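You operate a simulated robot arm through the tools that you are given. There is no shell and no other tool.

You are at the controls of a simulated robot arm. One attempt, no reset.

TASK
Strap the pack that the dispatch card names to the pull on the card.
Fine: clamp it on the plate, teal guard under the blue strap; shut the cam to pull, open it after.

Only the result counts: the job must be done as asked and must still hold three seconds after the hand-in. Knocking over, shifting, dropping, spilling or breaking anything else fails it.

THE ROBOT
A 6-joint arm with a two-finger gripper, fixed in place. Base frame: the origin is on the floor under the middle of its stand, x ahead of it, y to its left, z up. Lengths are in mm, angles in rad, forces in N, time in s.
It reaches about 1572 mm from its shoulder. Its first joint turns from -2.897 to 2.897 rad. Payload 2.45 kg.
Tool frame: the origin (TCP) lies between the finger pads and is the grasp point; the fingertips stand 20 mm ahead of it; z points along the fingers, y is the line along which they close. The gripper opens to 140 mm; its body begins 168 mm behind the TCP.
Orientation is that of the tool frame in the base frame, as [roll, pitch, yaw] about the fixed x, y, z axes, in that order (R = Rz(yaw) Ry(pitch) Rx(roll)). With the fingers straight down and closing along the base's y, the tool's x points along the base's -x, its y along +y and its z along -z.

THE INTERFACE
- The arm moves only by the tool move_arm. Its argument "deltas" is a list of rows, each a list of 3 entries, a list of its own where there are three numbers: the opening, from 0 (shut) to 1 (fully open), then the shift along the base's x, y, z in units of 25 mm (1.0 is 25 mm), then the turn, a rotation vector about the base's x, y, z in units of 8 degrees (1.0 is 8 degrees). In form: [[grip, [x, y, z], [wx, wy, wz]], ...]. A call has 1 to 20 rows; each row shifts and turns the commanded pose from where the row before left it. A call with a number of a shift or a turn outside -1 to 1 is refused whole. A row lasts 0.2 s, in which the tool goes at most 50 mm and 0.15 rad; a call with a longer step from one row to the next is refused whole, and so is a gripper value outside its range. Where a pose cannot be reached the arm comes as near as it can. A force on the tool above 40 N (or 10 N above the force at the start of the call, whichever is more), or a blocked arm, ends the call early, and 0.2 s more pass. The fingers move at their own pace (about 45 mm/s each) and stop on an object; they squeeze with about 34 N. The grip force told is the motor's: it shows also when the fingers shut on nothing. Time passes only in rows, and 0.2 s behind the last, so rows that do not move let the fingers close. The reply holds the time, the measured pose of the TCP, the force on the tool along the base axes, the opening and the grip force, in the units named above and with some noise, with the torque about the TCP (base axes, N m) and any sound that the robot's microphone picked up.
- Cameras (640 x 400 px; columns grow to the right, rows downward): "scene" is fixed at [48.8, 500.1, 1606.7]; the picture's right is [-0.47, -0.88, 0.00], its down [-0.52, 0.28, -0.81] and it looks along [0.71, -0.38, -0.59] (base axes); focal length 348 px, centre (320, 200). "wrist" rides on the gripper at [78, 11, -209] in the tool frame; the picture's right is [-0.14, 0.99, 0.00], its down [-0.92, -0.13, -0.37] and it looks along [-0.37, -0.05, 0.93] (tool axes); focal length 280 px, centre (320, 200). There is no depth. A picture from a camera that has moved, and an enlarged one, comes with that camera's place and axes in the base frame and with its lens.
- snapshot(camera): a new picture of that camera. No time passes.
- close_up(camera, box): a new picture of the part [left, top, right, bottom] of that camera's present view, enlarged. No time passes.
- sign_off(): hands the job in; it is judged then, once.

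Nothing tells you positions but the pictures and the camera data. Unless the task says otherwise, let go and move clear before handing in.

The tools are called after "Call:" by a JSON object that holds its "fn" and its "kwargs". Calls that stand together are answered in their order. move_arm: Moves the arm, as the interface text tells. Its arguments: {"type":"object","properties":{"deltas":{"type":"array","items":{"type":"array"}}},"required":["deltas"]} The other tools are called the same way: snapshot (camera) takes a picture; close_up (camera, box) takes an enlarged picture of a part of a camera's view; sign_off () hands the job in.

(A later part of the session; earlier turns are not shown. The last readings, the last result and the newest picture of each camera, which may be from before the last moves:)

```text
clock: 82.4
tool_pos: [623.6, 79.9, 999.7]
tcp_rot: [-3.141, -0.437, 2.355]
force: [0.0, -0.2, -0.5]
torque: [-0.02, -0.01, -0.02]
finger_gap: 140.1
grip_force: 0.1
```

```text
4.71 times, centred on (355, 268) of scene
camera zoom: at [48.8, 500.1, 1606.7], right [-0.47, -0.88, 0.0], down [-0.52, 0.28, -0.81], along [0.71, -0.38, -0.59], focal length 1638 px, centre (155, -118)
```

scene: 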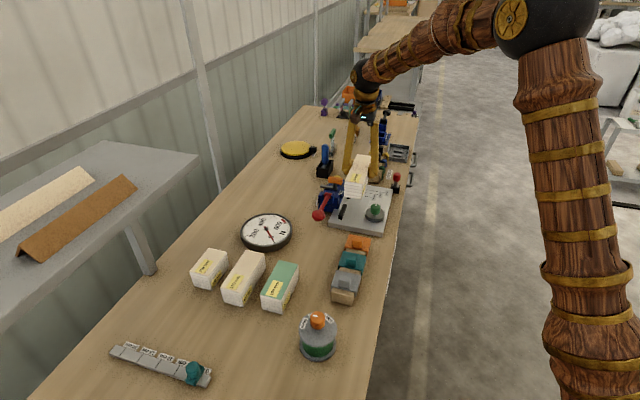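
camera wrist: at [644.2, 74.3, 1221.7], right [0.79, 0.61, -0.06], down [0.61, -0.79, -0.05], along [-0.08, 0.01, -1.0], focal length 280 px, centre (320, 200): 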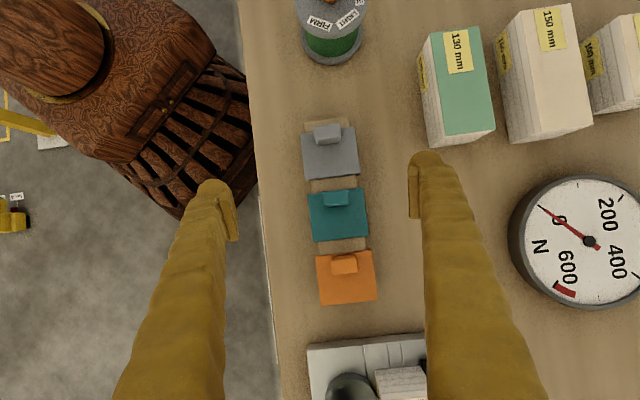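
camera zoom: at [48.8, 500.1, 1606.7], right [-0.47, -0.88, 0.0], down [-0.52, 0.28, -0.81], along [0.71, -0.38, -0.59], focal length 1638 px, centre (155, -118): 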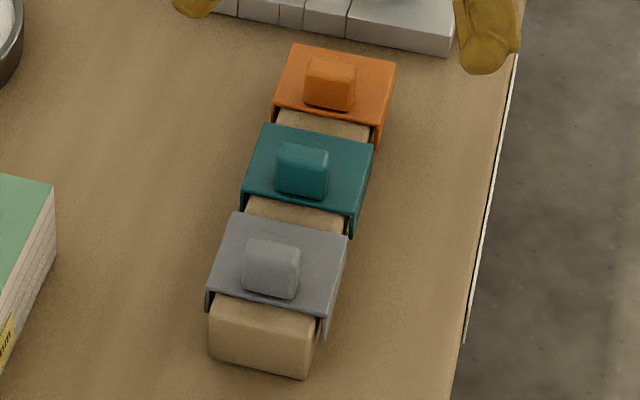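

The teal guard is 70×60 mm with its top at z≈862 and its knob at about (631, 90). I'll straighten the tool over the knob and descend partway.

Call:
{"fn": "move_arm", "kwargs": {"deltas": [[0.6, [0.06, 0.085, 0], [-0.442, -0.442, 0]], [0.45, [0.06, 0.085, 0], [-0.442, -0.442, 0]], [0.45, [0.06, 0.085, 0], [-0.442, -0.442, 0]], [0.45, [0.06, 0.085, 0], [-0.442, -0.442, 0]], [0.45, [0.068, 0.084, 0], [-0.442, -0.442, 0]], [0.45, [0, 0, -0.9], [0, 0, 0]], [0.45, [0, 0, -0.9], [0, 0, 0]], [0.45, [0, 0, -0.9], [0, 0, 0]], [0.45, [0, 0, 0], [0, 0, 0]]]}}

Call:
{"fn": "snapshot", "kwargs": {"camera": "wrist"}}

Call:
{"fn": "close_up", "kwargs": {"camera": "scene", "box": [310, 200, 400, 310]}}

```text
clock: 84.4
tool_pos: [632.5, 90.3, 931.6]
tcp_rot: [3.14, 0.003, 2.356]
force: [1.2, 1.3, -0.1]
torque: [-0.04, 0.01, 0.01]
finger_gap: 62.9
grip_force: 0.0
```

```text
taken
camera wrist: at [584.3, 152.8, 1141.3], right [0.8, 0.6, 0.0], down [0.56, -0.74, 0.37], along [0.22, -0.29, -0.93], focal length 280 px, centre (320, 200)
```

wrist: 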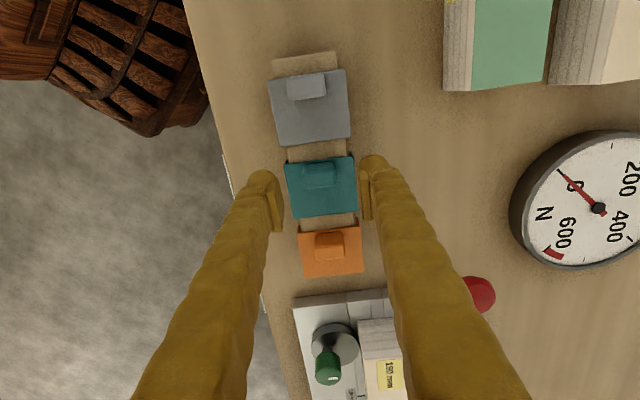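

```text
3.64 times, centred on (355, 255) of scene
camera zoom: at [48.8, 500.1, 1606.7], right [-0.47, -0.88, 0.0], down [-0.52, 0.28, -0.81], along [0.71, -0.38, -0.59], focal length 1266 px, centre (193, 0)
```

zoom: 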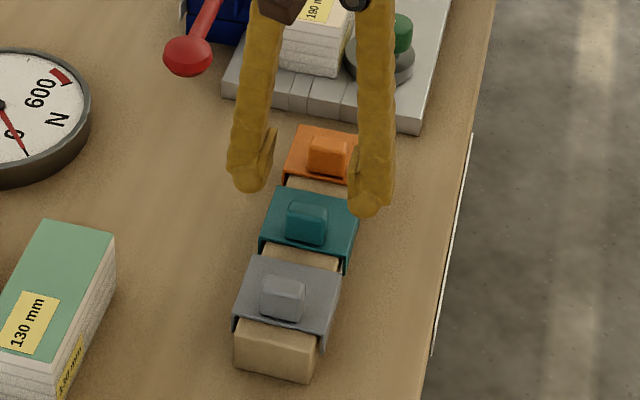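

Call:
{"fn": "close_up", "kwargs": {"camera": "wrist", "box": [260, 130, 380, 240]}}

```text
3.64 times, centred on (320, 185) of wrist
camera zoom: at [584.3, 152.8, 1141.3], right [0.8, 0.6, 0.0], down [0.56, -0.74, 0.37], along [0.22, -0.29, -0.93], focal length 1020 px, centre (320, 254)
```

zoom: 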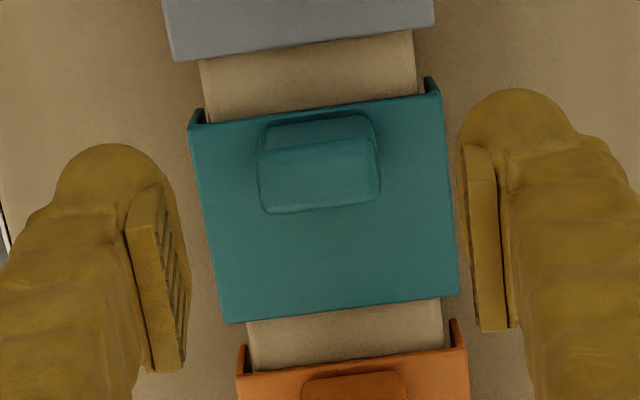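

The knob top is at z≈890 and right under the tool. Descending and gripping the teal guard's knob.

Call:
{"fn": "move_arm", "kwargs": {"deltas": [[0.45, [0, 0, -0.9], [0, 0, 0]], [0.45, [0, 0, -0.9], [0, 0, 0]], [0.45, [0, 0, 0], [0, 0, 0]], [0.3, [0, 0, 0], [0, 0, 0]], [0.1, [0, 0, 0], [0, 0, 0]], [0, [0, 0, 0], [0, 0, 0]], [0, [0, 0, 0], [0, 0, 0]]]}}

Call:
{"fn": "close_up", "kwargs": {"camera": "wrist", "box": [240, 110, 400, 270]}}

```text
clock: 86.0
tool_pos: [631.3, 90.3, 887.9]
tcp_rot: [3.139, 0.002, 2.357]
force: [0.5, 0.5, 1.0]
torque: [0.0, 0.03, -0.01]
finger_gap: 30.2
grip_force: 34.2
```

```text
2.50 times, centred on (320, 190) of wrist
camera zoom: at [583.9, 152.0, 1096.6], right [0.8, 0.6, 0.0], down [0.56, -0.74, 0.37], along [0.22, -0.29, -0.93], focal length 701 px, centre (320, 225)
```

zoom: 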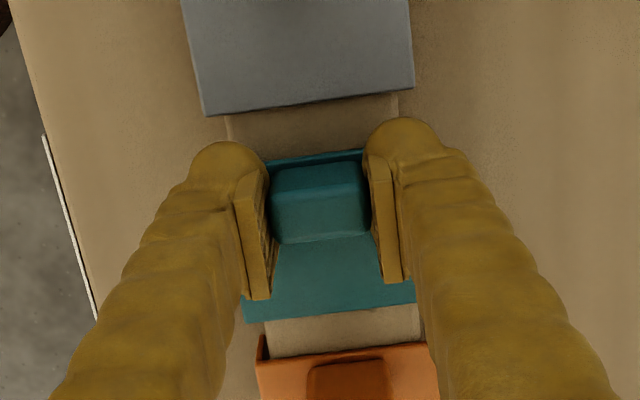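

Gripped at 30 mm. Lifting straight up.

Call:
{"fn": "move_arm", "kwargs": {"deltas": [[0, [0, 0, 0.3], [0, 0, 0]], [0, [0, 0, 0.6], [0, 0, 0]], [0, [0, 0, 0.9], [0, 0, 0]], [0, [0, 0, 0.9], [0, 0, 0]], [0, [0, 0, 0.9], [0, 0, 0]], [0, [0, 0, 0.9], [0, 0, 0]], [0, [0, 0, 0], [0, 0, 0]]]}}

Call:
{"fn": "snapshot", "kwargs": {"camera": "wrist"}}

Call:
{"fn": "close_up", "kwargs": {"camera": "scene", "box": [310, 180, 400, 310]}}

```text
clock: 87.6
tool_pos: [631.7, 90.6, 1000.2]
tcp_rot: [3.139, 0.002, 2.355]
force: [0.0, 0.5, -0.8]
torque: [-0.02, 0.0, -0.02]
finger_gap: 30.3
grip_force: 34.1
```

```text
taken
camera wrist: at [584.5, 152.6, 1209.3], right [0.8, 0.6, 0.0], down [0.56, -0.74, 0.37], along [0.22, -0.29, -0.93], focal length 280 px, centre (320, 200)
```

wrist: 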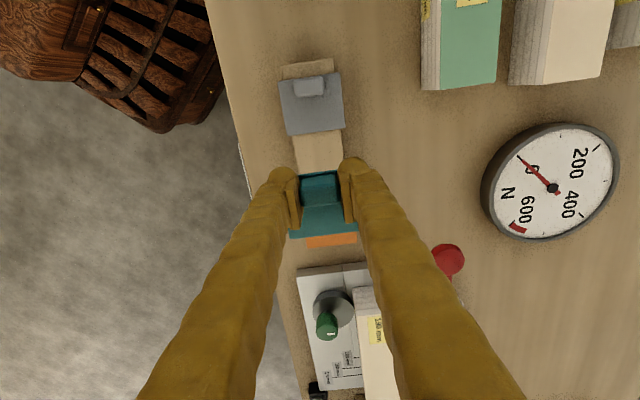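

```text
3.08 times, centred on (355, 245) of scene
camera zoom: at [48.8, 500.1, 1606.7], right [-0.47, -0.88, 0.0], down [-0.52, 0.28, -0.81], along [0.71, -0.38, -0.59], focal length 1071 px, centre (212, 62)
```

zoom: 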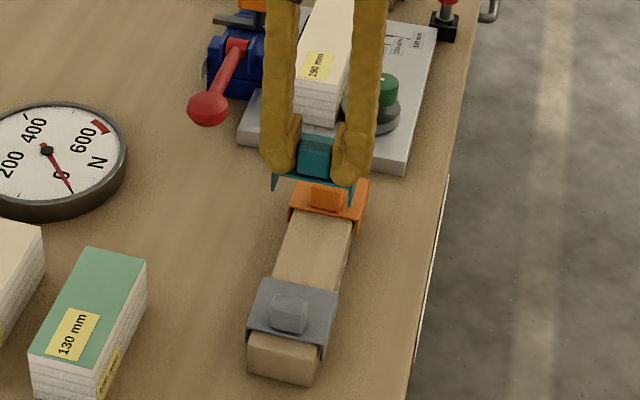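

The guard is up. Carrying it over the pack, aiming its strap area at the tensioner channel (guard centre about 10 mm short of the strap line).

Call:
{"fn": "move_arm", "kwargs": {"deltas": [[0, [0.958, -0.674, 0], [0, 0, 0]], [0, [0.958, -0.674, 0], [0, 0, 0]], [0, [0.958, -0.674, 0], [0, 0, 0]], [0, [0.958, -0.674, 0], [0, 0, 0]], [0, [0.958, -0.674, 0], [0, 0, 0]], [0, [0.958, -0.674, 0], [0, 0, 0]], [0, [0.958, -0.674, 0], [0, 0, 0]], [0, [0.958, -0.674, 0], [0, 0, 0]], [0, [0.958, -0.674, 0], [0, 0, 0]], [0, [0.958, -0.674, 0], [0, 0, 0]], [0, [0, 0, 0], [0, 0, 0]]]}}

Call:
{"fn": "snapshot", "kwargs": {"camera": "wrist"}}

Call:
{"fn": "close_up", "kwargs": {"camera": "wrist", "box": [240, 100, 400, 260]}}

Call:
{"fn": "close_up", "kwargs": {"camera": "scene", "box": [310, 130, 410, 240]}}

```text
clock: 90.0
tool_pos: [870.7, -79.6, 1000.1]
tcp_rot: [3.138, 0.001, 2.355]
force: [0.3, 0.8, -0.7]
torque: [0.02, -0.05, 0.02]
finger_gap: 30.0
grip_force: 33.2
```

```text
taken
camera wrist: at [823.8, -16.5, 1209.2], right [0.8, 0.6, 0.0], down [0.56, -0.74, 0.37], along [0.22, -0.29, -0.93], focal length 280 px, centre (320, 200)
```

wrist: 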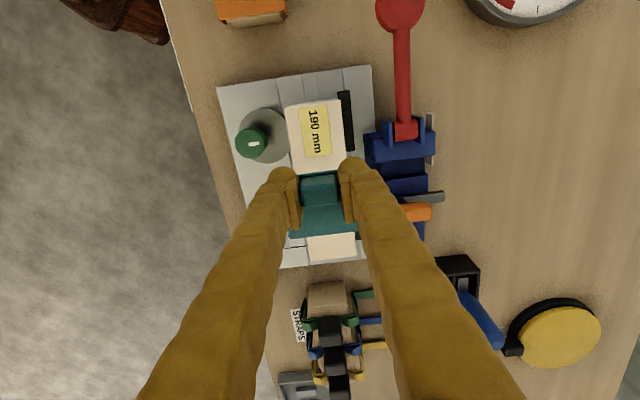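

```text
2.50 times, centred on (320, 180) of wrist
camera zoom: at [823.8, -16.5, 1209.2], right [0.8, 0.6, 0.0], down [0.56, -0.74, 0.37], along [0.22, -0.29, -0.93], focal length 701 px, centre (320, 250)
```

zoom: 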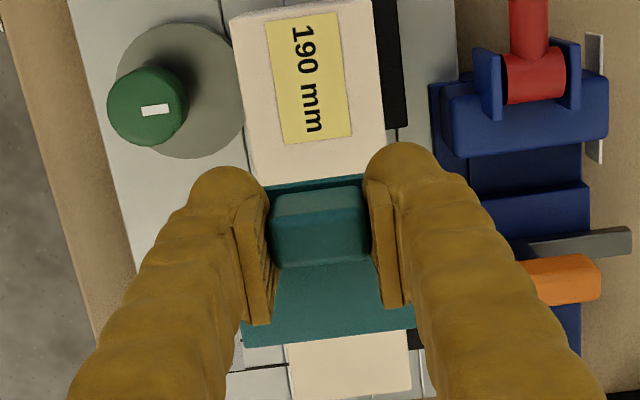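

```text
3.64 times, centred on (360, 185) of scene
camera zoom: at [48.8, 500.1, 1606.7], right [-0.47, -0.88, 0.0], down [-0.52, 0.28, -0.81], along [0.71, -0.38, -0.59], focal length 1266 px, centre (174, 254)
```

zoom: 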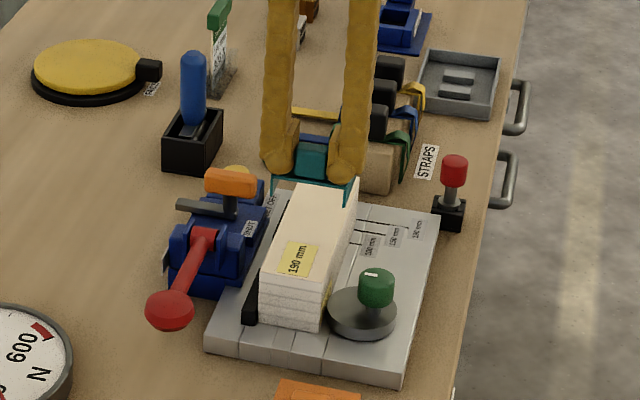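

Lowering until the guard's flaps are just above the pack's top, then checking side clearance.

Call:
{"fn": "move_arm", "kwargs": {"deltas": [[0, [0, 0.02, -0.85], [0, 0, 0]], [0, [0, 0, -0.85], [0, 0, 0]], [0, [0, 0, 0], [0, 0, 0]]]}}

Call:
{"fn": "close_up", "kwargs": {"camera": "wrist", "box": [240, 100, 400, 260]}}

Call:
{"fn": "close_up", "kwargs": {"camera": "scene", "box": [330, 150, 400, 220]}}

```text
clock: 90.8
tool_pos: [870.9, -78.7, 957.6]
tcp_rot: [3.14, 0.002, 2.354]
force: [0.3, -0.3, 0.2]
torque: [0.0, 0.0, 0.03]
finger_gap: 29.9
grip_force: 34.2
```

```text
2.50 times, centred on (320, 180) of wrist
camera zoom: at [823.9, -15.9, 1166.3], right [0.8, 0.6, 0.0], down [0.56, -0.74, 0.37], along [0.22, -0.29, -0.93], focal length 701 px, centre (320, 250)
```

zoom: 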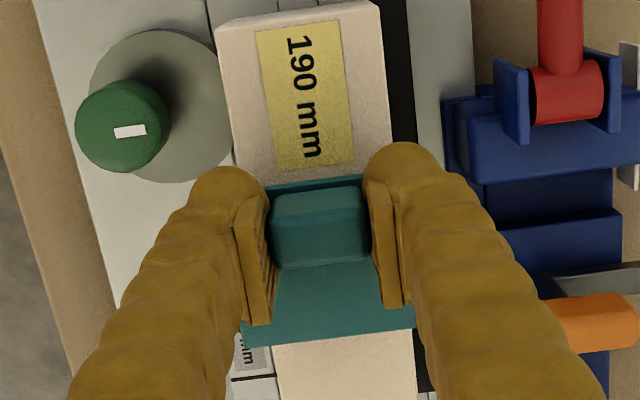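

```text
5.71 times, centred on (365, 185) of scene
camera zoom: at [48.8, 500.1, 1606.7], right [-0.47, -0.88, 0.0], down [-0.52, 0.28, -0.81], along [0.71, -0.38, -0.59], focal length 1989 px, centre (63, 286)
```

zoom: 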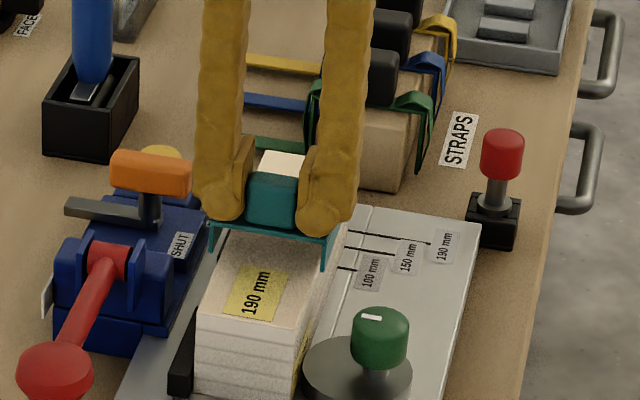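

The guard is centred over the pack within a millimetre. Lowering it gently onto the pack.

Call:
{"fn": "move_arm", "kwargs": {"deltas": [[0, [0.014, 0.014, -0.4], [0, 0, 0]], [0, [0, 0, -0.4], [0, 0, 0]], [0, [0, 0, 0], [0, 0, 0]]]}}

Call:
{"fn": "move_arm", "kwargs": {"deltas": [[0, [0, 0, -0.1], [0, 0, 0]], [0, [0, 0, -0.1], [0, 0, 0]], [0, [0, 0, 0], [0, 0, 0]]]}}

```text
clock: 91.6
tool_pos: [870.4, -76.9, 937.5]
tcp_rot: [3.141, 0.003, 2.357]
force: [-0.5, 0.1, -0.3]
torque: [-0.03, 0.01, -0.01]
finger_gap: 30.2
grip_force: 34.1
```

```text
clock: 92.4
tool_pos: [870.5, -78.8, 932.5]
tcp_rot: [3.14, 0.0, 2.356]
force: [0.2, 1.3, -0.6]
torque: [0.02, 0.02, 0.01]
finger_gap: 30.4
grip_force: 33.9
```

Call:
{"fn": "move_arm", "kwargs": {"deltas": [[0, [0, 0, -0.06], [0, 0, 0]], [0, [0, 0, 0], [0, 0, 0]]]}}

Call:
{"fn": "move_arm", "kwargs": {"deltas": [[0, [0, 0, -0.05], [0, 0, 0]], [0, [0, 0, 0], [0, 0, 0]]]}}

Call:
{"fn": "close_up", "kwargs": {"camera": "scene", "box": [330, 160, 400, 220]}}

```text
clock: 93.0
tool_pos: [871.2, -77.7, 931.5]
tcp_rot: [3.14, 0.002, 2.355]
force: [-2.4, 0.8, 10.9]
torque: [-0.09, -0.04, -0.04]
finger_gap: 30.2
grip_force: 33.9
```

```text
clock: 93.6
tool_pos: [871.8, -77.3, 930.4]
tcp_rot: [3.14, 0.003, 2.355]
force: [-0.9, 1.8, 28.0]
torque: [-0.16, -0.1, -0.01]
finger_gap: 30.4
grip_force: 34.0
```

```text
6.67 times, centred on (365, 190) of scene
camera zoom: at [48.8, 500.1, 1606.7], right [-0.47, -0.88, 0.0], down [-0.52, 0.28, -0.81], along [0.71, -0.38, -0.59], focal length 2321 px, centre (20, 267)
```

zoom: 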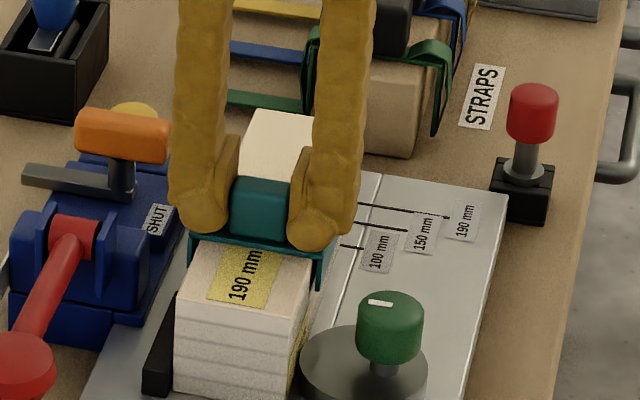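

Contact at the expected height (28 N now). Easing off slightly, opening and rising.

Call:
{"fn": "move_arm", "kwargs": {"deltas": [[0, [0, 0, 0.04], [0, 0, 0]], [0.35, [0, 0, 0], [0, 0, 0]], [0.35, [0, 0, 0], [0, 0, 0]], [0.35, [0, 0, 0], [0, 0, 0]], [0.35, [0, 0, 0.5], [0, 0, 0]], [0.35, [0, 0, 0.9], [0, 0, 0]], [0.35, [0, 0, 0.9], [0, 0, 0]], [0.35, [0, 0, 0], [0, 0, 0]]]}}

Call:
{"fn": "snapshot", "kwargs": {"camera": "wrist"}}

Call:
{"fn": "close_up", "kwargs": {"camera": "wrist", "box": [230, 80, 410, 260]}}

Call:
{"fn": "close_up", "kwargs": {"camera": "scene", "box": [330, 160, 400, 220]}}

```text
clock: 95.4
tool_pos: [871.3, -77.9, 988.5]
tcp_rot: [3.14, 0.002, 2.358]
force: [0.4, -0.7, -0.5]
torque: [0.01, 0.0, -0.02]
finger_gap: 48.9
grip_force: 0.1
```

```text
taken
camera wrist: at [823.6, -15.3, 1197.3], right [0.8, 0.6, 0.0], down [0.56, -0.74, 0.37], along [0.22, -0.29, -0.93], focal length 280 px, centre (320, 200)
```

wrist: 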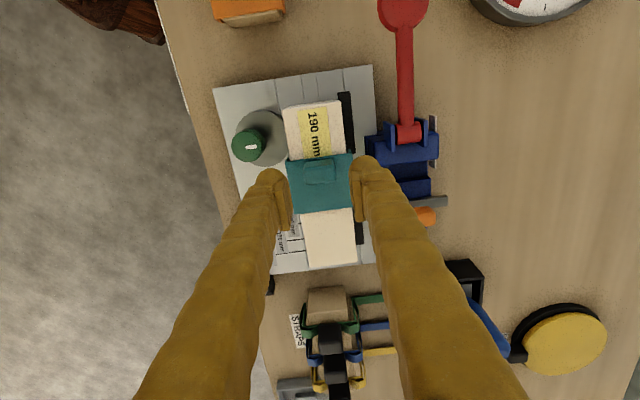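

```text
2.22 times, centred on (320, 170) of wrist
camera zoom: at [823.6, -15.3, 1197.3], right [0.8, 0.6, 0.0], down [0.56, -0.74, 0.37], along [0.22, -0.29, -0.93], focal length 623 px, centre (320, 267)
```

zoom: 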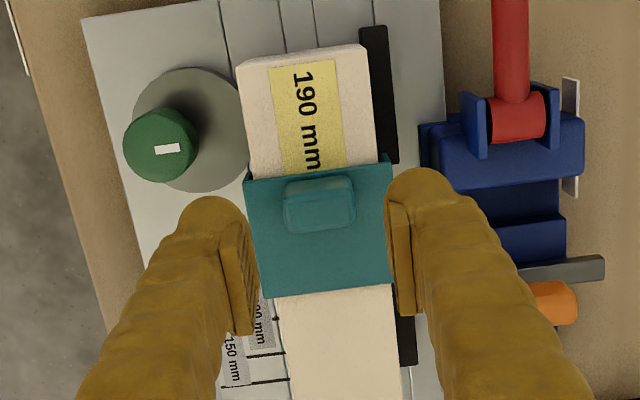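

```text
6.67 times, centred on (365, 190) of scene
camera zoom: at [48.8, 500.1, 1606.7], right [-0.47, -0.88, 0.0], down [-0.52, 0.28, -0.81], along [0.71, -0.38, -0.59], focal length 2321 px, centre (20, 267)
```

zoom: 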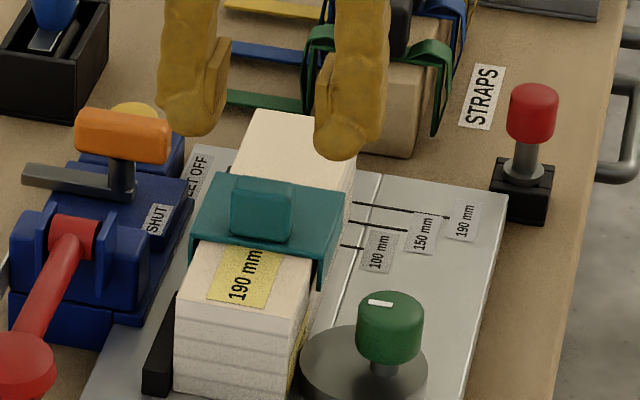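

The guard is seated properly with the strap area free. Next I'll look straight down on the straps to measure the blue one.

Call:
{"fn": "move_arm", "kwargs": {"deltas": [[0.6, [0.726, -0.9, 0.05], [0, 0, 0]], [0.6, [0.726, -0.9, 0.05], [0, 0, 0]], [0.8, [0.726, -0.9, 0.05], [0, 0, 0]], [1, [0.726, -0.9, 0.05], [0.442, 0.442, 0]], [1, [0.726, -0.9, 0.05], [0.442, 0.442, 0]], [1, [0.726, -0.9, 0.05], [0.442, 0.442, 0]], [1, [0.726, -0.9, 0.05], [0.442, 0.442, 0]], [1, [0.726, -0.9, 0.05], [0.442, 0.442, 0]], [1, [0.726, -0.9, 0.05], [0, 0, 0]], [1, [0.726, -0.9, 0.05], [0, 0, 0]], [1, [0, 0, 0], [0, 0, 0]]]}}

Call:
{"fn": "snapshot", "kwargs": {"camera": "wrist"}}

Call:
{"fn": "close_up", "kwargs": {"camera": "wrist", "box": [240, 80, 420, 290]}}

Call:
{"fn": "close_up", "kwargs": {"camera": "scene", "box": [340, 140, 400, 185]}}

```text
clock: 97.8
tool_pos: [1049.3, -302.5, 996.9]
tcp_rot: [3.138, -0.433, 2.356]
force: [-0.2, 0.2, 0.5]
torque: [0.0, 0.0, 0.03]
finger_gap: 140.2
grip_force: 0.1
```

```text
taken
camera wrist: at [1069.6, -307.0, 1221.3], right [0.79, 0.61, -0.05], down [0.61, -0.79, -0.05], along [-0.07, 0.01, -1.0], focal length 280 px, centre (320, 200)
```

wrist: 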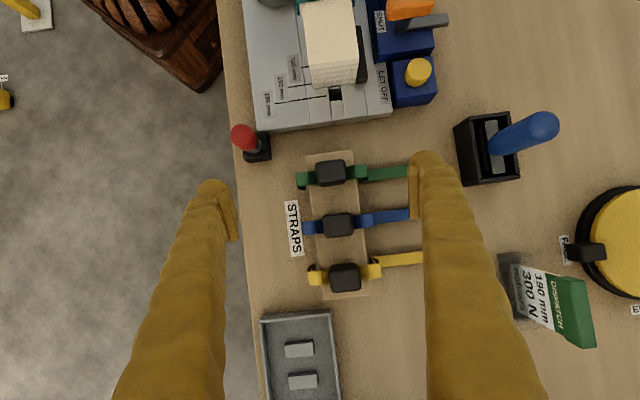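

```text
1.90 times, centred on (330, 185) of wrist
camera zoom: at [1069.6, -307.0, 1221.3], right [0.79, 0.61, -0.05], down [0.61, -0.79, -0.05], along [-0.07, 0.01, -1.0], focal length 534 px, centre (301, 229)
```

zoom: 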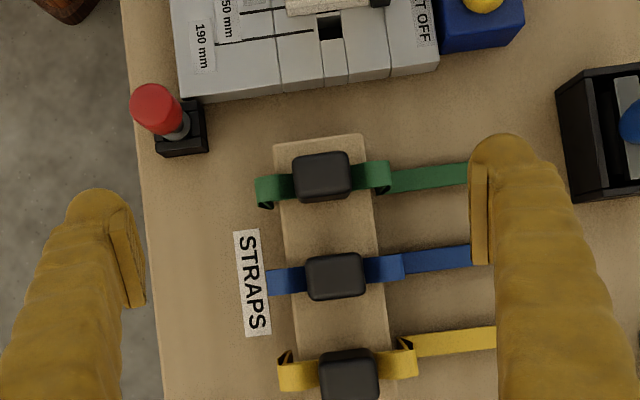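

```text
8.89 times, centred on (370, 162) of scene
camera zoom: at [48.8, 500.1, 1606.7], right [-0.47, -0.88, 0.0], down [-0.52, 0.28, -0.81], along [0.71, -0.38, -0.59], focal length 3094 px, centre (-124, 533)
```

zoom: 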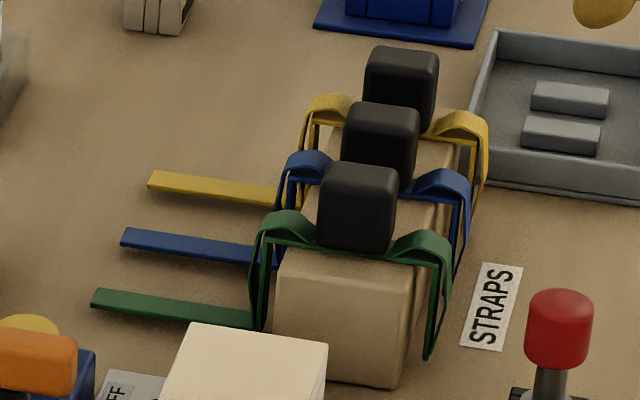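

The blue strap's block is at about (1078, −315). I'll straighten up over it for a second viewing angle to get its height and the arches' height.

Call:
{"fn": "move_arm", "kwargs": {"deltas": [[1, [0.23, -0.1, 0], [-0.4385, -0.4385, 0]], [1, [0.23, -0.1, 0], [-0.4385, -0.4385, 0]], [0.7, [0.23, -0.1, 0], [-0.4385, -0.4385, 0]], [0.5, [0.23, -0.1, 0], [-0.4385, -0.4385, 0]], [0.5, [0.23, -0.1, 0], [-0.4385, -0.4385, 0]], [0.5, [0, 0, 0], [0, 0, 0]]]}}

Call:
{"fn": "snapshot", "kwargs": {"camera": "wrist"}}

Call:
{"fn": "close_up", "kwargs": {"camera": "wrist", "box": [270, 120, 370, 220]}}

```text
clock: 99.2
tool_pos: [1080.2, -315.6, 999.8]
tcp_rot: [3.14, -0.001, 2.355]
force: [-1.0, -0.1, 0.3]
torque: [-0.03, -0.02, 0.03]
finger_gap: 70.2
grip_force: 0.1
```

```text
taken
camera wrist: at [1034.7, -253.5, 1209.3], right [0.8, 0.6, 0.0], down [0.56, -0.74, 0.37], along [0.22, -0.29, -0.93], focal length 280 px, centre (320, 200)
```

wrist: 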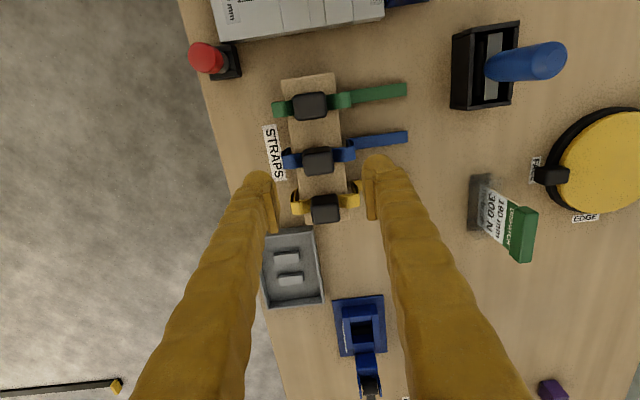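

```text
4.00 times, centred on (320, 170) of wrist
camera zoom: at [1034.7, -253.5, 1209.3], right [0.8, 0.6, 0.0], down [0.56, -0.74, 0.37], along [0.22, -0.29, -0.93], focal length 1122 px, centre (320, 320)
```

zoom: 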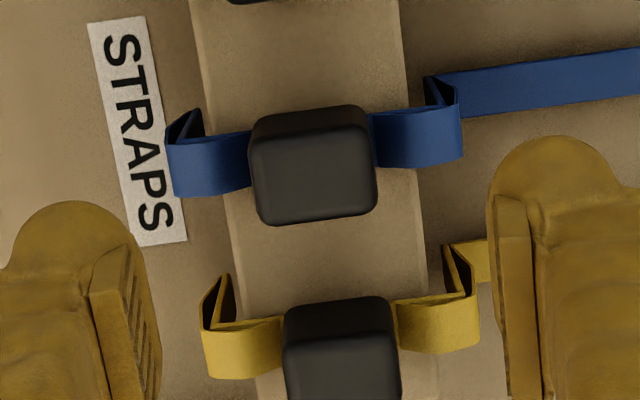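

The blue block's top is at z≈921, centred at (1078.7, −314.9), and its arches peak near z≈895. I'll go down to grip only the upper 20 mm of the block.

Call:
{"fn": "move_arm", "kwargs": {"deltas": [[0.5, [-0.05, 0.03, -0.7], [0, 0, 0]], [0.5, [0, 0, -0.7], [0, 0, 0]], [0.5, [0, 0, -0.7], [0, 0, 0]], [0.5, [0, 0, 0], [0, 0, 0]]]}}

Call:
{"fn": "snapshot", "kwargs": {"camera": "wrist"}}

Call:
{"fn": "close_up", "kwargs": {"camera": "wrist", "box": [260, 110, 380, 230]}}

Call:
{"fn": "close_up", "kwargs": {"camera": "scene", "box": [335, 125, 405, 185]}}

```text
clock: 100.2
tool_pos: [1080.3, -313.9, 948.0]
tcp_rot: [3.139, -0.001, 2.356]
force: [0.3, -0.1, -0.5]
torque: [0.03, -0.03, 0.0]
finger_gap: 70.0
grip_force: 0.1
```

```text
taken
camera wrist: at [1033.5, -252.3, 1156.3], right [0.8, 0.6, 0.0], down [0.56, -0.74, 0.37], along [0.22, -0.29, -0.93], focal length 280 px, centre (320, 200)
```

wrist: 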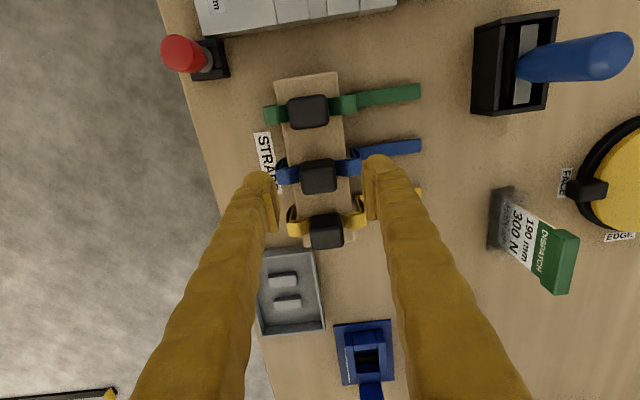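

```text
3.33 times, centred on (320, 170) of wrist
camera zoom: at [1033.5, -252.3, 1156.3], right [0.8, 0.6, 0.0], down [0.56, -0.74, 0.37], along [0.22, -0.29, -0.93], focal length 935 px, centre (320, 300)
```

zoom: 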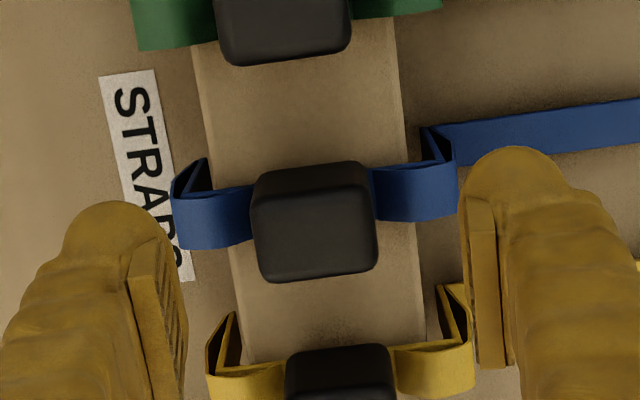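

```text
6.67 times, centred on (370, 155) of scene
camera zoom: at [48.8, 500.1, 1606.7], right [-0.47, -0.88, 0.0], down [-0.52, 0.28, -0.81], along [0.71, -0.38, -0.59], focal length 2321 px, centre (-13, 500)
```

zoom: 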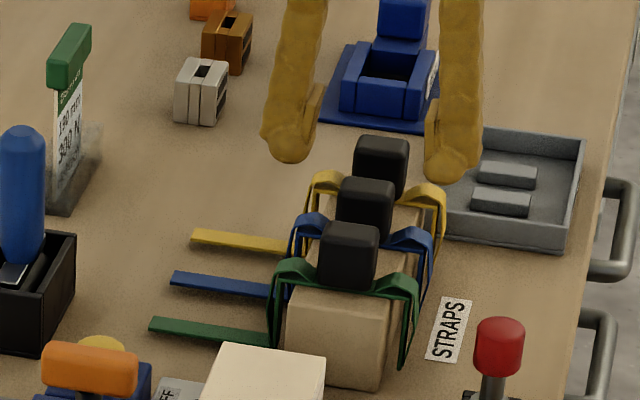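

Small correction of about 3 mm, then down to grip height and closing.

Call:
{"fn": "move_arm", "kwargs": {"deltas": [[0.5, [-0.107, 0.034, -0.5], [0, 0, 0]], [0.5, [0, 0, -0.5], [0, 0, 0]], [0.5, [0, 0, 0], [0, 0, 0]]]}}

Call:
{"fn": "close_up", "kwargs": {"camera": "wrist", "box": [260, 110, 380, 230]}}

Call:
{"fn": "close_up", "kwargs": {"camera": "scene", "box": [345, 135, 395, 180]}}

```text
clock: 101.0
tool_pos: [1078.2, -313.5, 921.7]
tcp_rot: [3.139, -0.002, 2.356]
force: [0.4, -0.3, 1.0]
torque: [-0.02, 0.02, -0.01]
finger_gap: 70.2
grip_force: 0.0
```

```text
3.33 times, centred on (320, 170) of wrist
camera zoom: at [1030.8, -251.4, 1131.4], right [0.8, 0.6, 0.0], down [0.56, -0.74, 0.37], along [0.22, -0.29, -0.93], focal length 935 px, centre (320, 300)
```

zoom: 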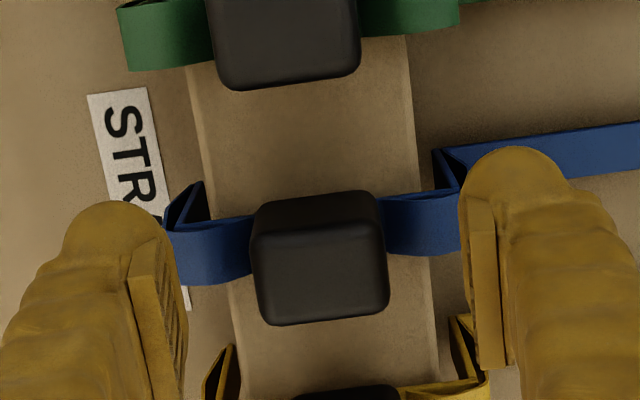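

```text
8.89 times, centred on (370, 158) of scene
camera zoom: at [48.8, 500.1, 1606.7], right [-0.47, -0.88, 0.0], down [-0.52, 0.28, -0.81], along [0.71, -0.38, -0.59], focal length 3094 px, centre (-124, 578)
```

zoom: 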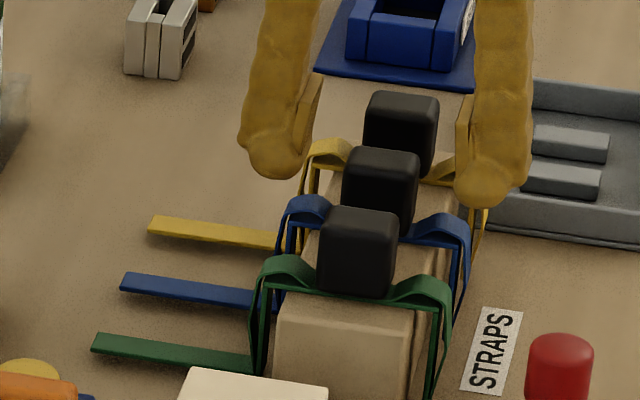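

Call:
{"fn": "move_arm", "kwargs": {"deltas": [[0.35, [0, 0, 0], [0, 0, 0]], [0.2, [0, 0, 0], [0, 0, 0]], [0, [0, 0, 0], [0, 0, 0]], [0, [0, 0, 0], [0, 0, 0]], [0, [0, 0, 0], [0, 0, 0]]]}}

Call:
{"fn": "close_up", "kwargs": {"camera": "wrist", "box": [260, 110, 380, 230]}}

Call:
{"fn": "close_up", "kwargs": {"camera": "scene", "box": [345, 135, 395, 180]}}

```text
clock: 102.2
tool_pos: [1077.0, -313.2, 922.4]
tcp_rot: [3.139, 0.0, 2.355]
force: [0.3, -0.2, 0.5]
torque: [-0.03, 0.0, -0.01]
finger_gap: 32.8
grip_force: 33.9
```

```text
3.33 times, centred on (320, 170) of wrist
camera zoom: at [1030.8, -251.4, 1131.4], right [0.8, 0.6, 0.0], down [0.56, -0.74, 0.37], along [0.22, -0.29, -0.93], focal length 935 px, centre (320, 300)
```

zoom: 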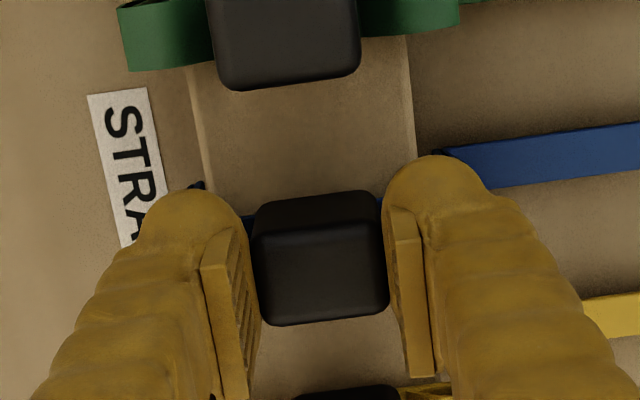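

```text
8.89 times, centred on (370, 158) of scene
camera zoom: at [48.8, 500.1, 1606.7], right [-0.47, -0.88, 0.0], down [-0.52, 0.28, -0.81], along [0.71, -0.38, -0.59], focal length 3094 px, centre (-124, 578)
```

zoom: 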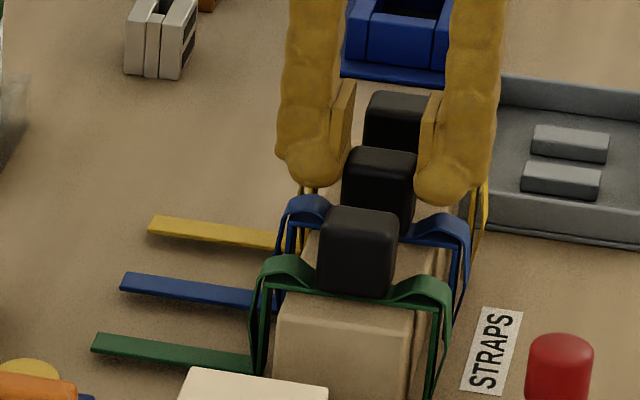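

Gripped at 33 mm without touching the arches. Lifting straight up, slowly at first.

Call:
{"fn": "move_arm", "kwargs": {"deltas": [[0, [0, 0, 0.2], [0, 0, 0]], [0, [0, 0, 0.4], [0, 0, 0]], [0, [0, 0, 0.6], [0, 0, 0]], [0, [0, 0, 0.8], [0, 0, 0]], [0, [0, 0, 0.8], [0, 0, 0]], [0, [0, 0, 0.8], [0, 0, 0]], [0, [0, 0, 0.8], [0, 0, 0]], [0, [0, 0, 0], [0, 0, 0]]]}}

Call:
{"fn": "snapshot", "kwargs": {"camera": "wrist"}}

Call:
{"fn": "close_up", "kwargs": {"camera": "scene", "box": [335, 100, 405, 185]}}

```text
clock: 104.0
tool_pos: [1076.6, -312.4, 1033.1]
tcp_rot: [3.141, -0.001, 2.356]
force: [0.2, -0.2, -1.7]
torque: [-0.02, 0.03, -0.02]
finger_gap: 32.7
grip_force: 34.1
```

```text
taken
camera wrist: at [1030.1, -251.5, 1241.7], right [0.8, 0.6, 0.0], down [0.56, -0.74, 0.37], along [0.22, -0.29, -0.93], focal length 280 px, centre (320, 200)
```

wrist: 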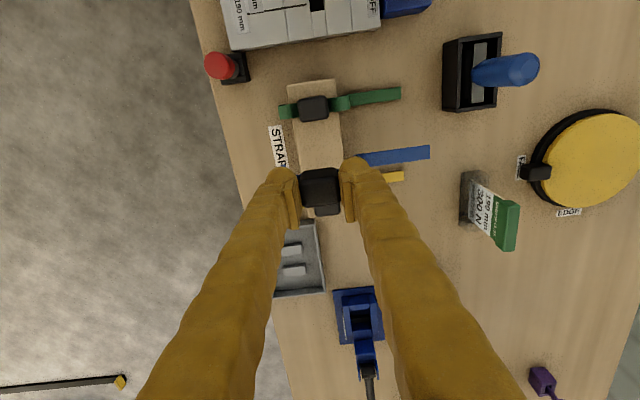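

```text
4.71 times, centred on (370, 142) of scene
camera zoom: at [48.8, 500.1, 1606.7], right [-0.47, -0.88, 0.0], down [-0.52, 0.28, -0.81], along [0.71, -0.38, -0.59], focal length 1638 px, centre (85, 471)
```

zoom: 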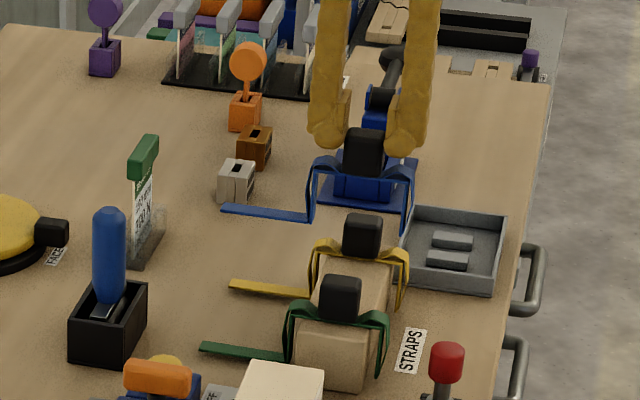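

The blue strap came away cleanly. I'll raise a bit, carry it over the pack, and check alignment above the guard.

Call:
{"fn": "move_arm", "kwargs": {"deltas": [[0, [0, 0, 0.6], [0, 0, 0]], [0, [-0.826, 0.951, 0], [0, 0, 0]], [0, [-0.826, 0.951, 0], [0, 0, 0]], [0, [-0.826, 0.951, 0], [0, 0, 0]], [0, [-0.826, 0.951, 0], [0, 0, 0]], [0, [-0.826, 0.951, 0], [0, 0, 0]], [0, [-0.826, 0.951, 0], [0, 0, 0]], [0, [-0.826, 0.951, 0], [0, 0, 0]], [0, [-0.826, 0.951, 0], [0, 0, 0]], [0, [-0.826, 0.951, 0], [0, 0, 0]], [0, [0, 0, 0], [0, 0, 0]]]}}

Call:
{"fn": "snapshot", "kwargs": {"camera": "wrist"}}

Call:
{"fn": "close_up", "kwargs": {"camera": "wrist", "box": [230, 80, 470, 260]}}

Call:
{"fn": "close_up", "kwargs": {"camera": "scene", "box": [310, 120, 400, 230]}}

```text
clock: 106.4
tool_pos: [890.9, -98.9, 1048.3]
tcp_rot: [3.141, -0.002, 2.355]
force: [0.1, -0.6, -0.7]
torque: [0.01, -0.04, 0.03]
finger_gap: 32.7
grip_force: 33.8
```

```text
taken
camera wrist: at [845.6, -36.7, 1257.1], right [0.8, 0.6, 0.0], down [0.56, -0.74, 0.37], along [0.22, -0.29, -0.93], focal length 280 px, centre (320, 200)
```

wrist: 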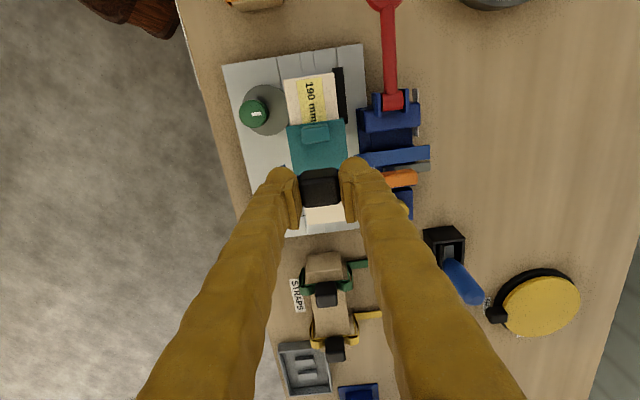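

```text
2.22 times, centred on (350, 170) of wrist
camera zoom: at [845.6, -36.7, 1257.1], right [0.8, 0.6, 0.0], down [0.56, -0.74, 0.37], along [0.22, -0.29, -0.93], focal length 623 px, centre (253, 267)
```

zoom: 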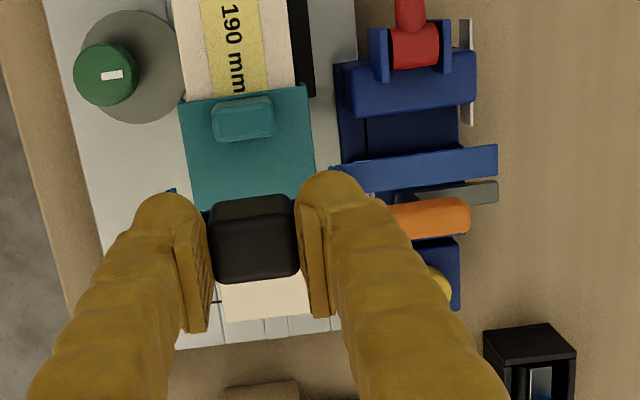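

```text
3.64 times, centred on (355, 175) of scene
camera zoom: at [48.8, 500.1, 1606.7], right [-0.47, -0.88, 0.0], down [-0.52, 0.28, -0.81], along [0.71, -0.38, -0.59], focal length 1266 px, centre (193, 291)
```

zoom: 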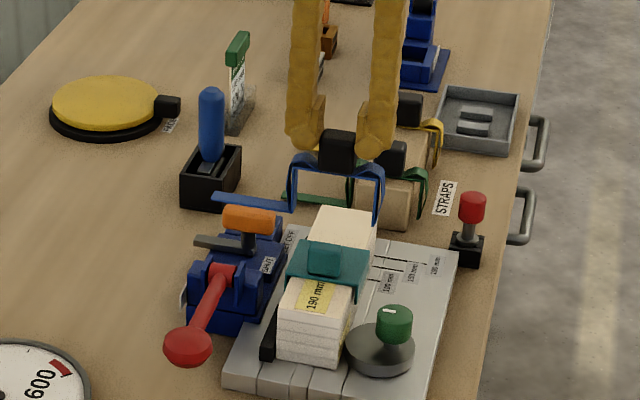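

Alignment is close; I'll nudge about 2 mm and lower until the strap legs are just above the guard, then check again.

Call:
{"fn": "move_arm", "kwargs": {"deltas": [[0, [-0.09, 0.023, -0.8], [0, 0, 0]], [0, [0, 0, -0.6], [0, 0, 0]], [0, [0, 0, 0], [0, 0, 0]]]}}

Call:
{"fn": "close_up", "kwargs": {"camera": "wrist", "box": [230, 80, 470, 260]}}

Call:
{"fn": "close_up", "kwargs": {"camera": "scene", "box": [330, 140, 390, 210]}}

```text
clock: 107.2
tool_pos: [890.6, -98.7, 1013.1]
tcp_rot: [3.14, -0.002, 2.356]
force: [0.2, -0.2, -0.8]
torque: [-0.02, 0.03, 0.01]
finger_gap: 32.8
grip_force: 33.2
```

```text
2.22 times, centred on (350, 170) of wrist
camera zoom: at [843.6, -36.8, 1222.1], right [0.8, 0.6, 0.0], down [0.56, -0.74, 0.37], along [0.22, -0.29, -0.93], focal length 623 px, centre (253, 267)
```

zoom: 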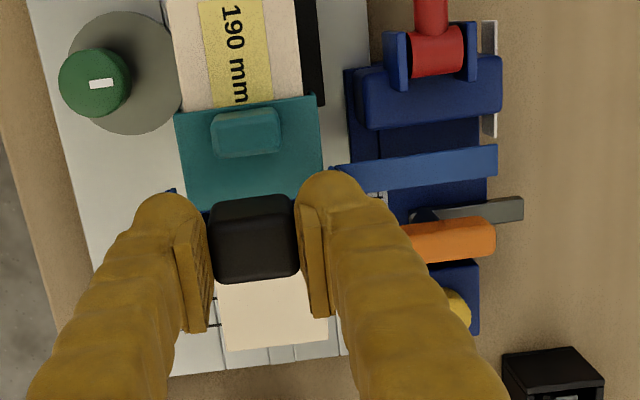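

```text
5.71 times, centred on (360, 175) of scene
camera zoom: at [48.8, 500.1, 1606.7], right [-0.47, -0.88, 0.0], down [-0.52, 0.28, -0.81], along [0.71, -0.38, -0.59], focal length 1989 px, centre (91, 343)
```

zoom: 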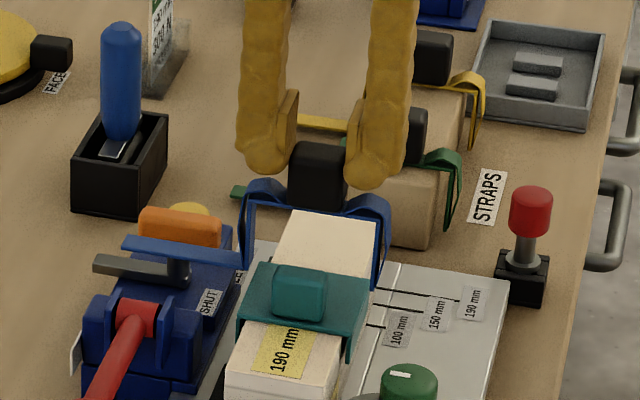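

Legs straddle the guard and the tail points at the channel. Lowering in small steps while watching the force.

Call:
{"fn": "move_arm", "kwargs": {"deltas": [[0, [0, 0, -0.4], [0, 0, 0]], [0, [0, 0, -0.4], [0, 0, 0]], [0, [0, 0, 0], [0, 0, 0]]]}}

Call:
{"fn": "close_up", "kwargs": {"camera": "scene", "box": [330, 140, 390, 210]}}

```text
clock: 108.0
tool_pos: [889.6, -98.7, 992.6]
tcp_rot: [3.141, -0.001, 2.355]
force: [0.1, -0.1, -0.2]
torque: [0.0, 0.01, 0.0]
finger_gap: 32.6
grip_force: 34.3
```

```text
5.71 times, centred on (360, 175) of scene
camera zoom: at [48.8, 500.1, 1606.7], right [-0.47, -0.88, 0.0], down [-0.52, 0.28, -0.81], along [0.71, -0.38, -0.59], focal length 1989 px, centre (91, 343)
```

zoom: 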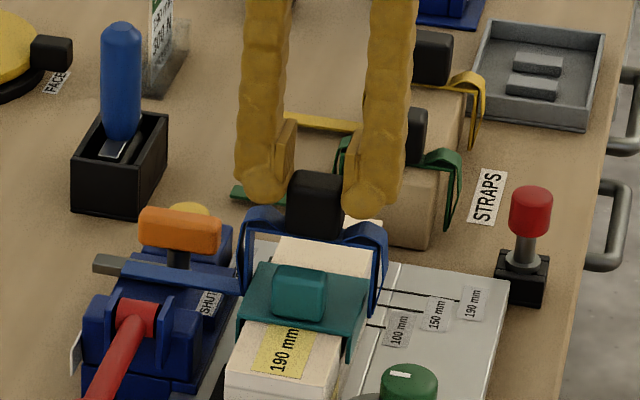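

Call:
{"fn": "move_arm", "kwargs": {"deltas": [[0, [0, 0, -0.4], [0, 0, 0]], [0, [0, 0, -0.4], [0, 0, 0]], [0, [0, 0, 0], [0, 0, 0]]]}}

Call:
{"fn": "close_up", "kwargs": {"camera": "scene", "box": [330, 140, 390, 210]}}

Call:
{"fn": "close_up", "kwargs": {"camera": "wrist", "box": [230, 80, 470, 260]}}

```text
clock: 108.8
tool_pos: [889.2, -99.2, 972.4]
tcp_rot: [3.14, -0.003, 2.356]
force: [0.2, -0.3, -1.1]
torque: [-0.04, -0.03, -0.02]
finger_gap: 32.6
grip_force: 33.8
```

```text
5.71 times, centred on (360, 175) of scene
camera zoom: at [48.8, 500.1, 1606.7], right [-0.47, -0.88, 0.0], down [-0.52, 0.28, -0.81], along [0.71, -0.38, -0.59], focal length 1989 px, centre (91, 343)
```

zoom: 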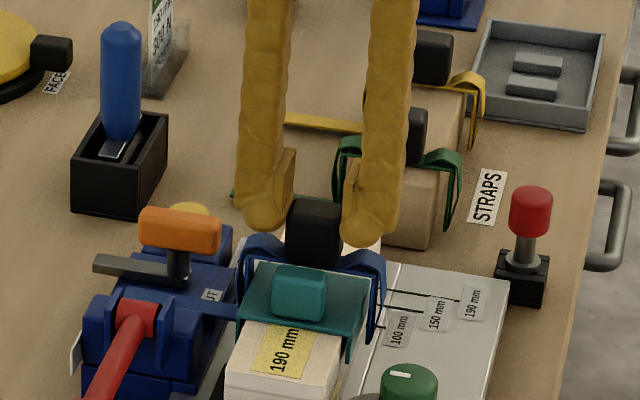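

```text
2.22 times, centred on (350, 170) of wrist
camera zoom: at [843.2, -37.4, 1181.9], right [0.8, 0.6, 0.0], down [0.56, -0.74, 0.37], along [0.22, -0.29, -0.93], focal length 623 px, centre (253, 267)
```

zoom: 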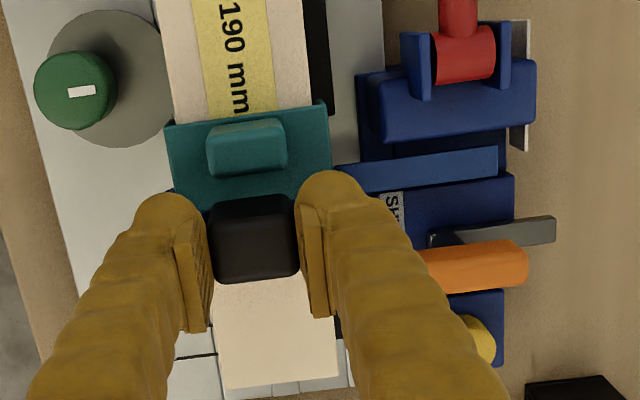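

The tail lines up with the channel, a few millimetres toward one wall; I'll nudge it about 1.5 mm and continue down to the seat.

Call:
{"fn": "move_arm", "kwargs": {"deltas": [[0, [-0.03, 0.05, -0.3], [0, 0, 0]], [0, [0, 0, -0.3], [0, 0, 0]], [0, [0, 0, 0], [0, 0, 0]]]}}

Call:
{"fn": "move_arm", "kwargs": {"deltas": [[0, [0, 0, -0.15], [0, 0, 0]], [0, [0, 0, -0.1], [0, 0, 0]], [0, [0, 0, 0], [0, 0, 0]]]}}

Call:
{"fn": "close_up", "kwargs": {"camera": "wrist", "box": [230, 80, 470, 260]}}

Call:
{"fn": "close_up", "kwargs": {"camera": "scene", "box": [325, 150, 385, 210]}}

```text
clock: 109.6
tool_pos: [889.1, -98.2, 957.7]
tcp_rot: [3.139, -0.003, 2.355]
force: [0.1, -0.1, -1.3]
torque: [0.0, 0.02, -0.02]
finger_gap: 32.4
grip_force: 34.2
```

```text
clock: 110.4
tool_pos: [890.0, -98.8, 953.2]
tcp_rot: [3.137, -0.001, 2.357]
force: [-1.7, 1.6, 32.5]
torque: [0.01, 0.08, 0.0]
finger_gap: 32.8
grip_force: 34.4
```

```text
2.22 times, centred on (350, 170) of wrist
camera zoom: at [842.5, -35.9, 1162.4], right [0.8, 0.6, 0.0], down [0.56, -0.74, 0.37], along [0.22, -0.29, -0.93], focal length 623 px, centre (253, 267)
```

zoom: 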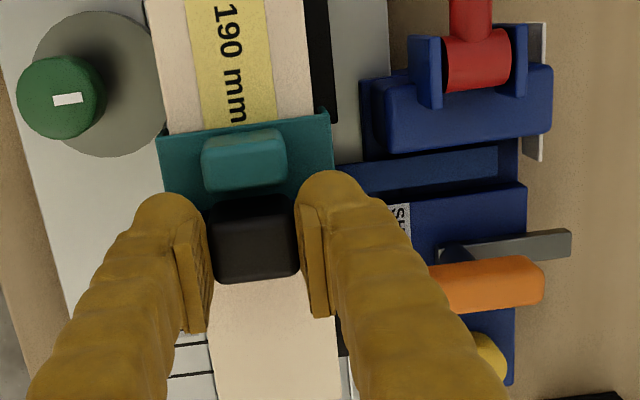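

```text
6.67 times, centred on (355, 180) of scene
camera zoom: at [48.8, 500.1, 1606.7], right [-0.47, -0.88, 0.0], down [-0.52, 0.28, -0.81], along [0.71, -0.38, -0.59], focal length 2321 px, centre (87, 333)
```

zoom: 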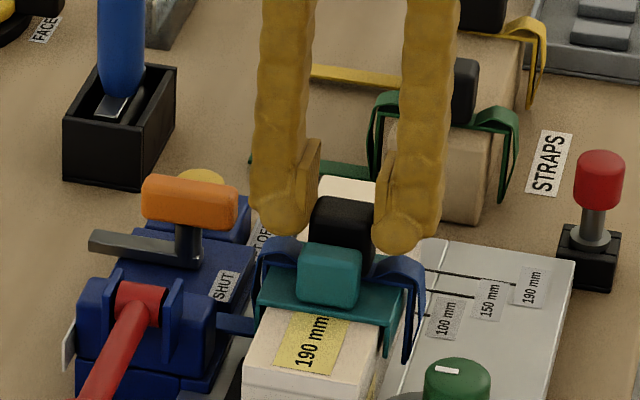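

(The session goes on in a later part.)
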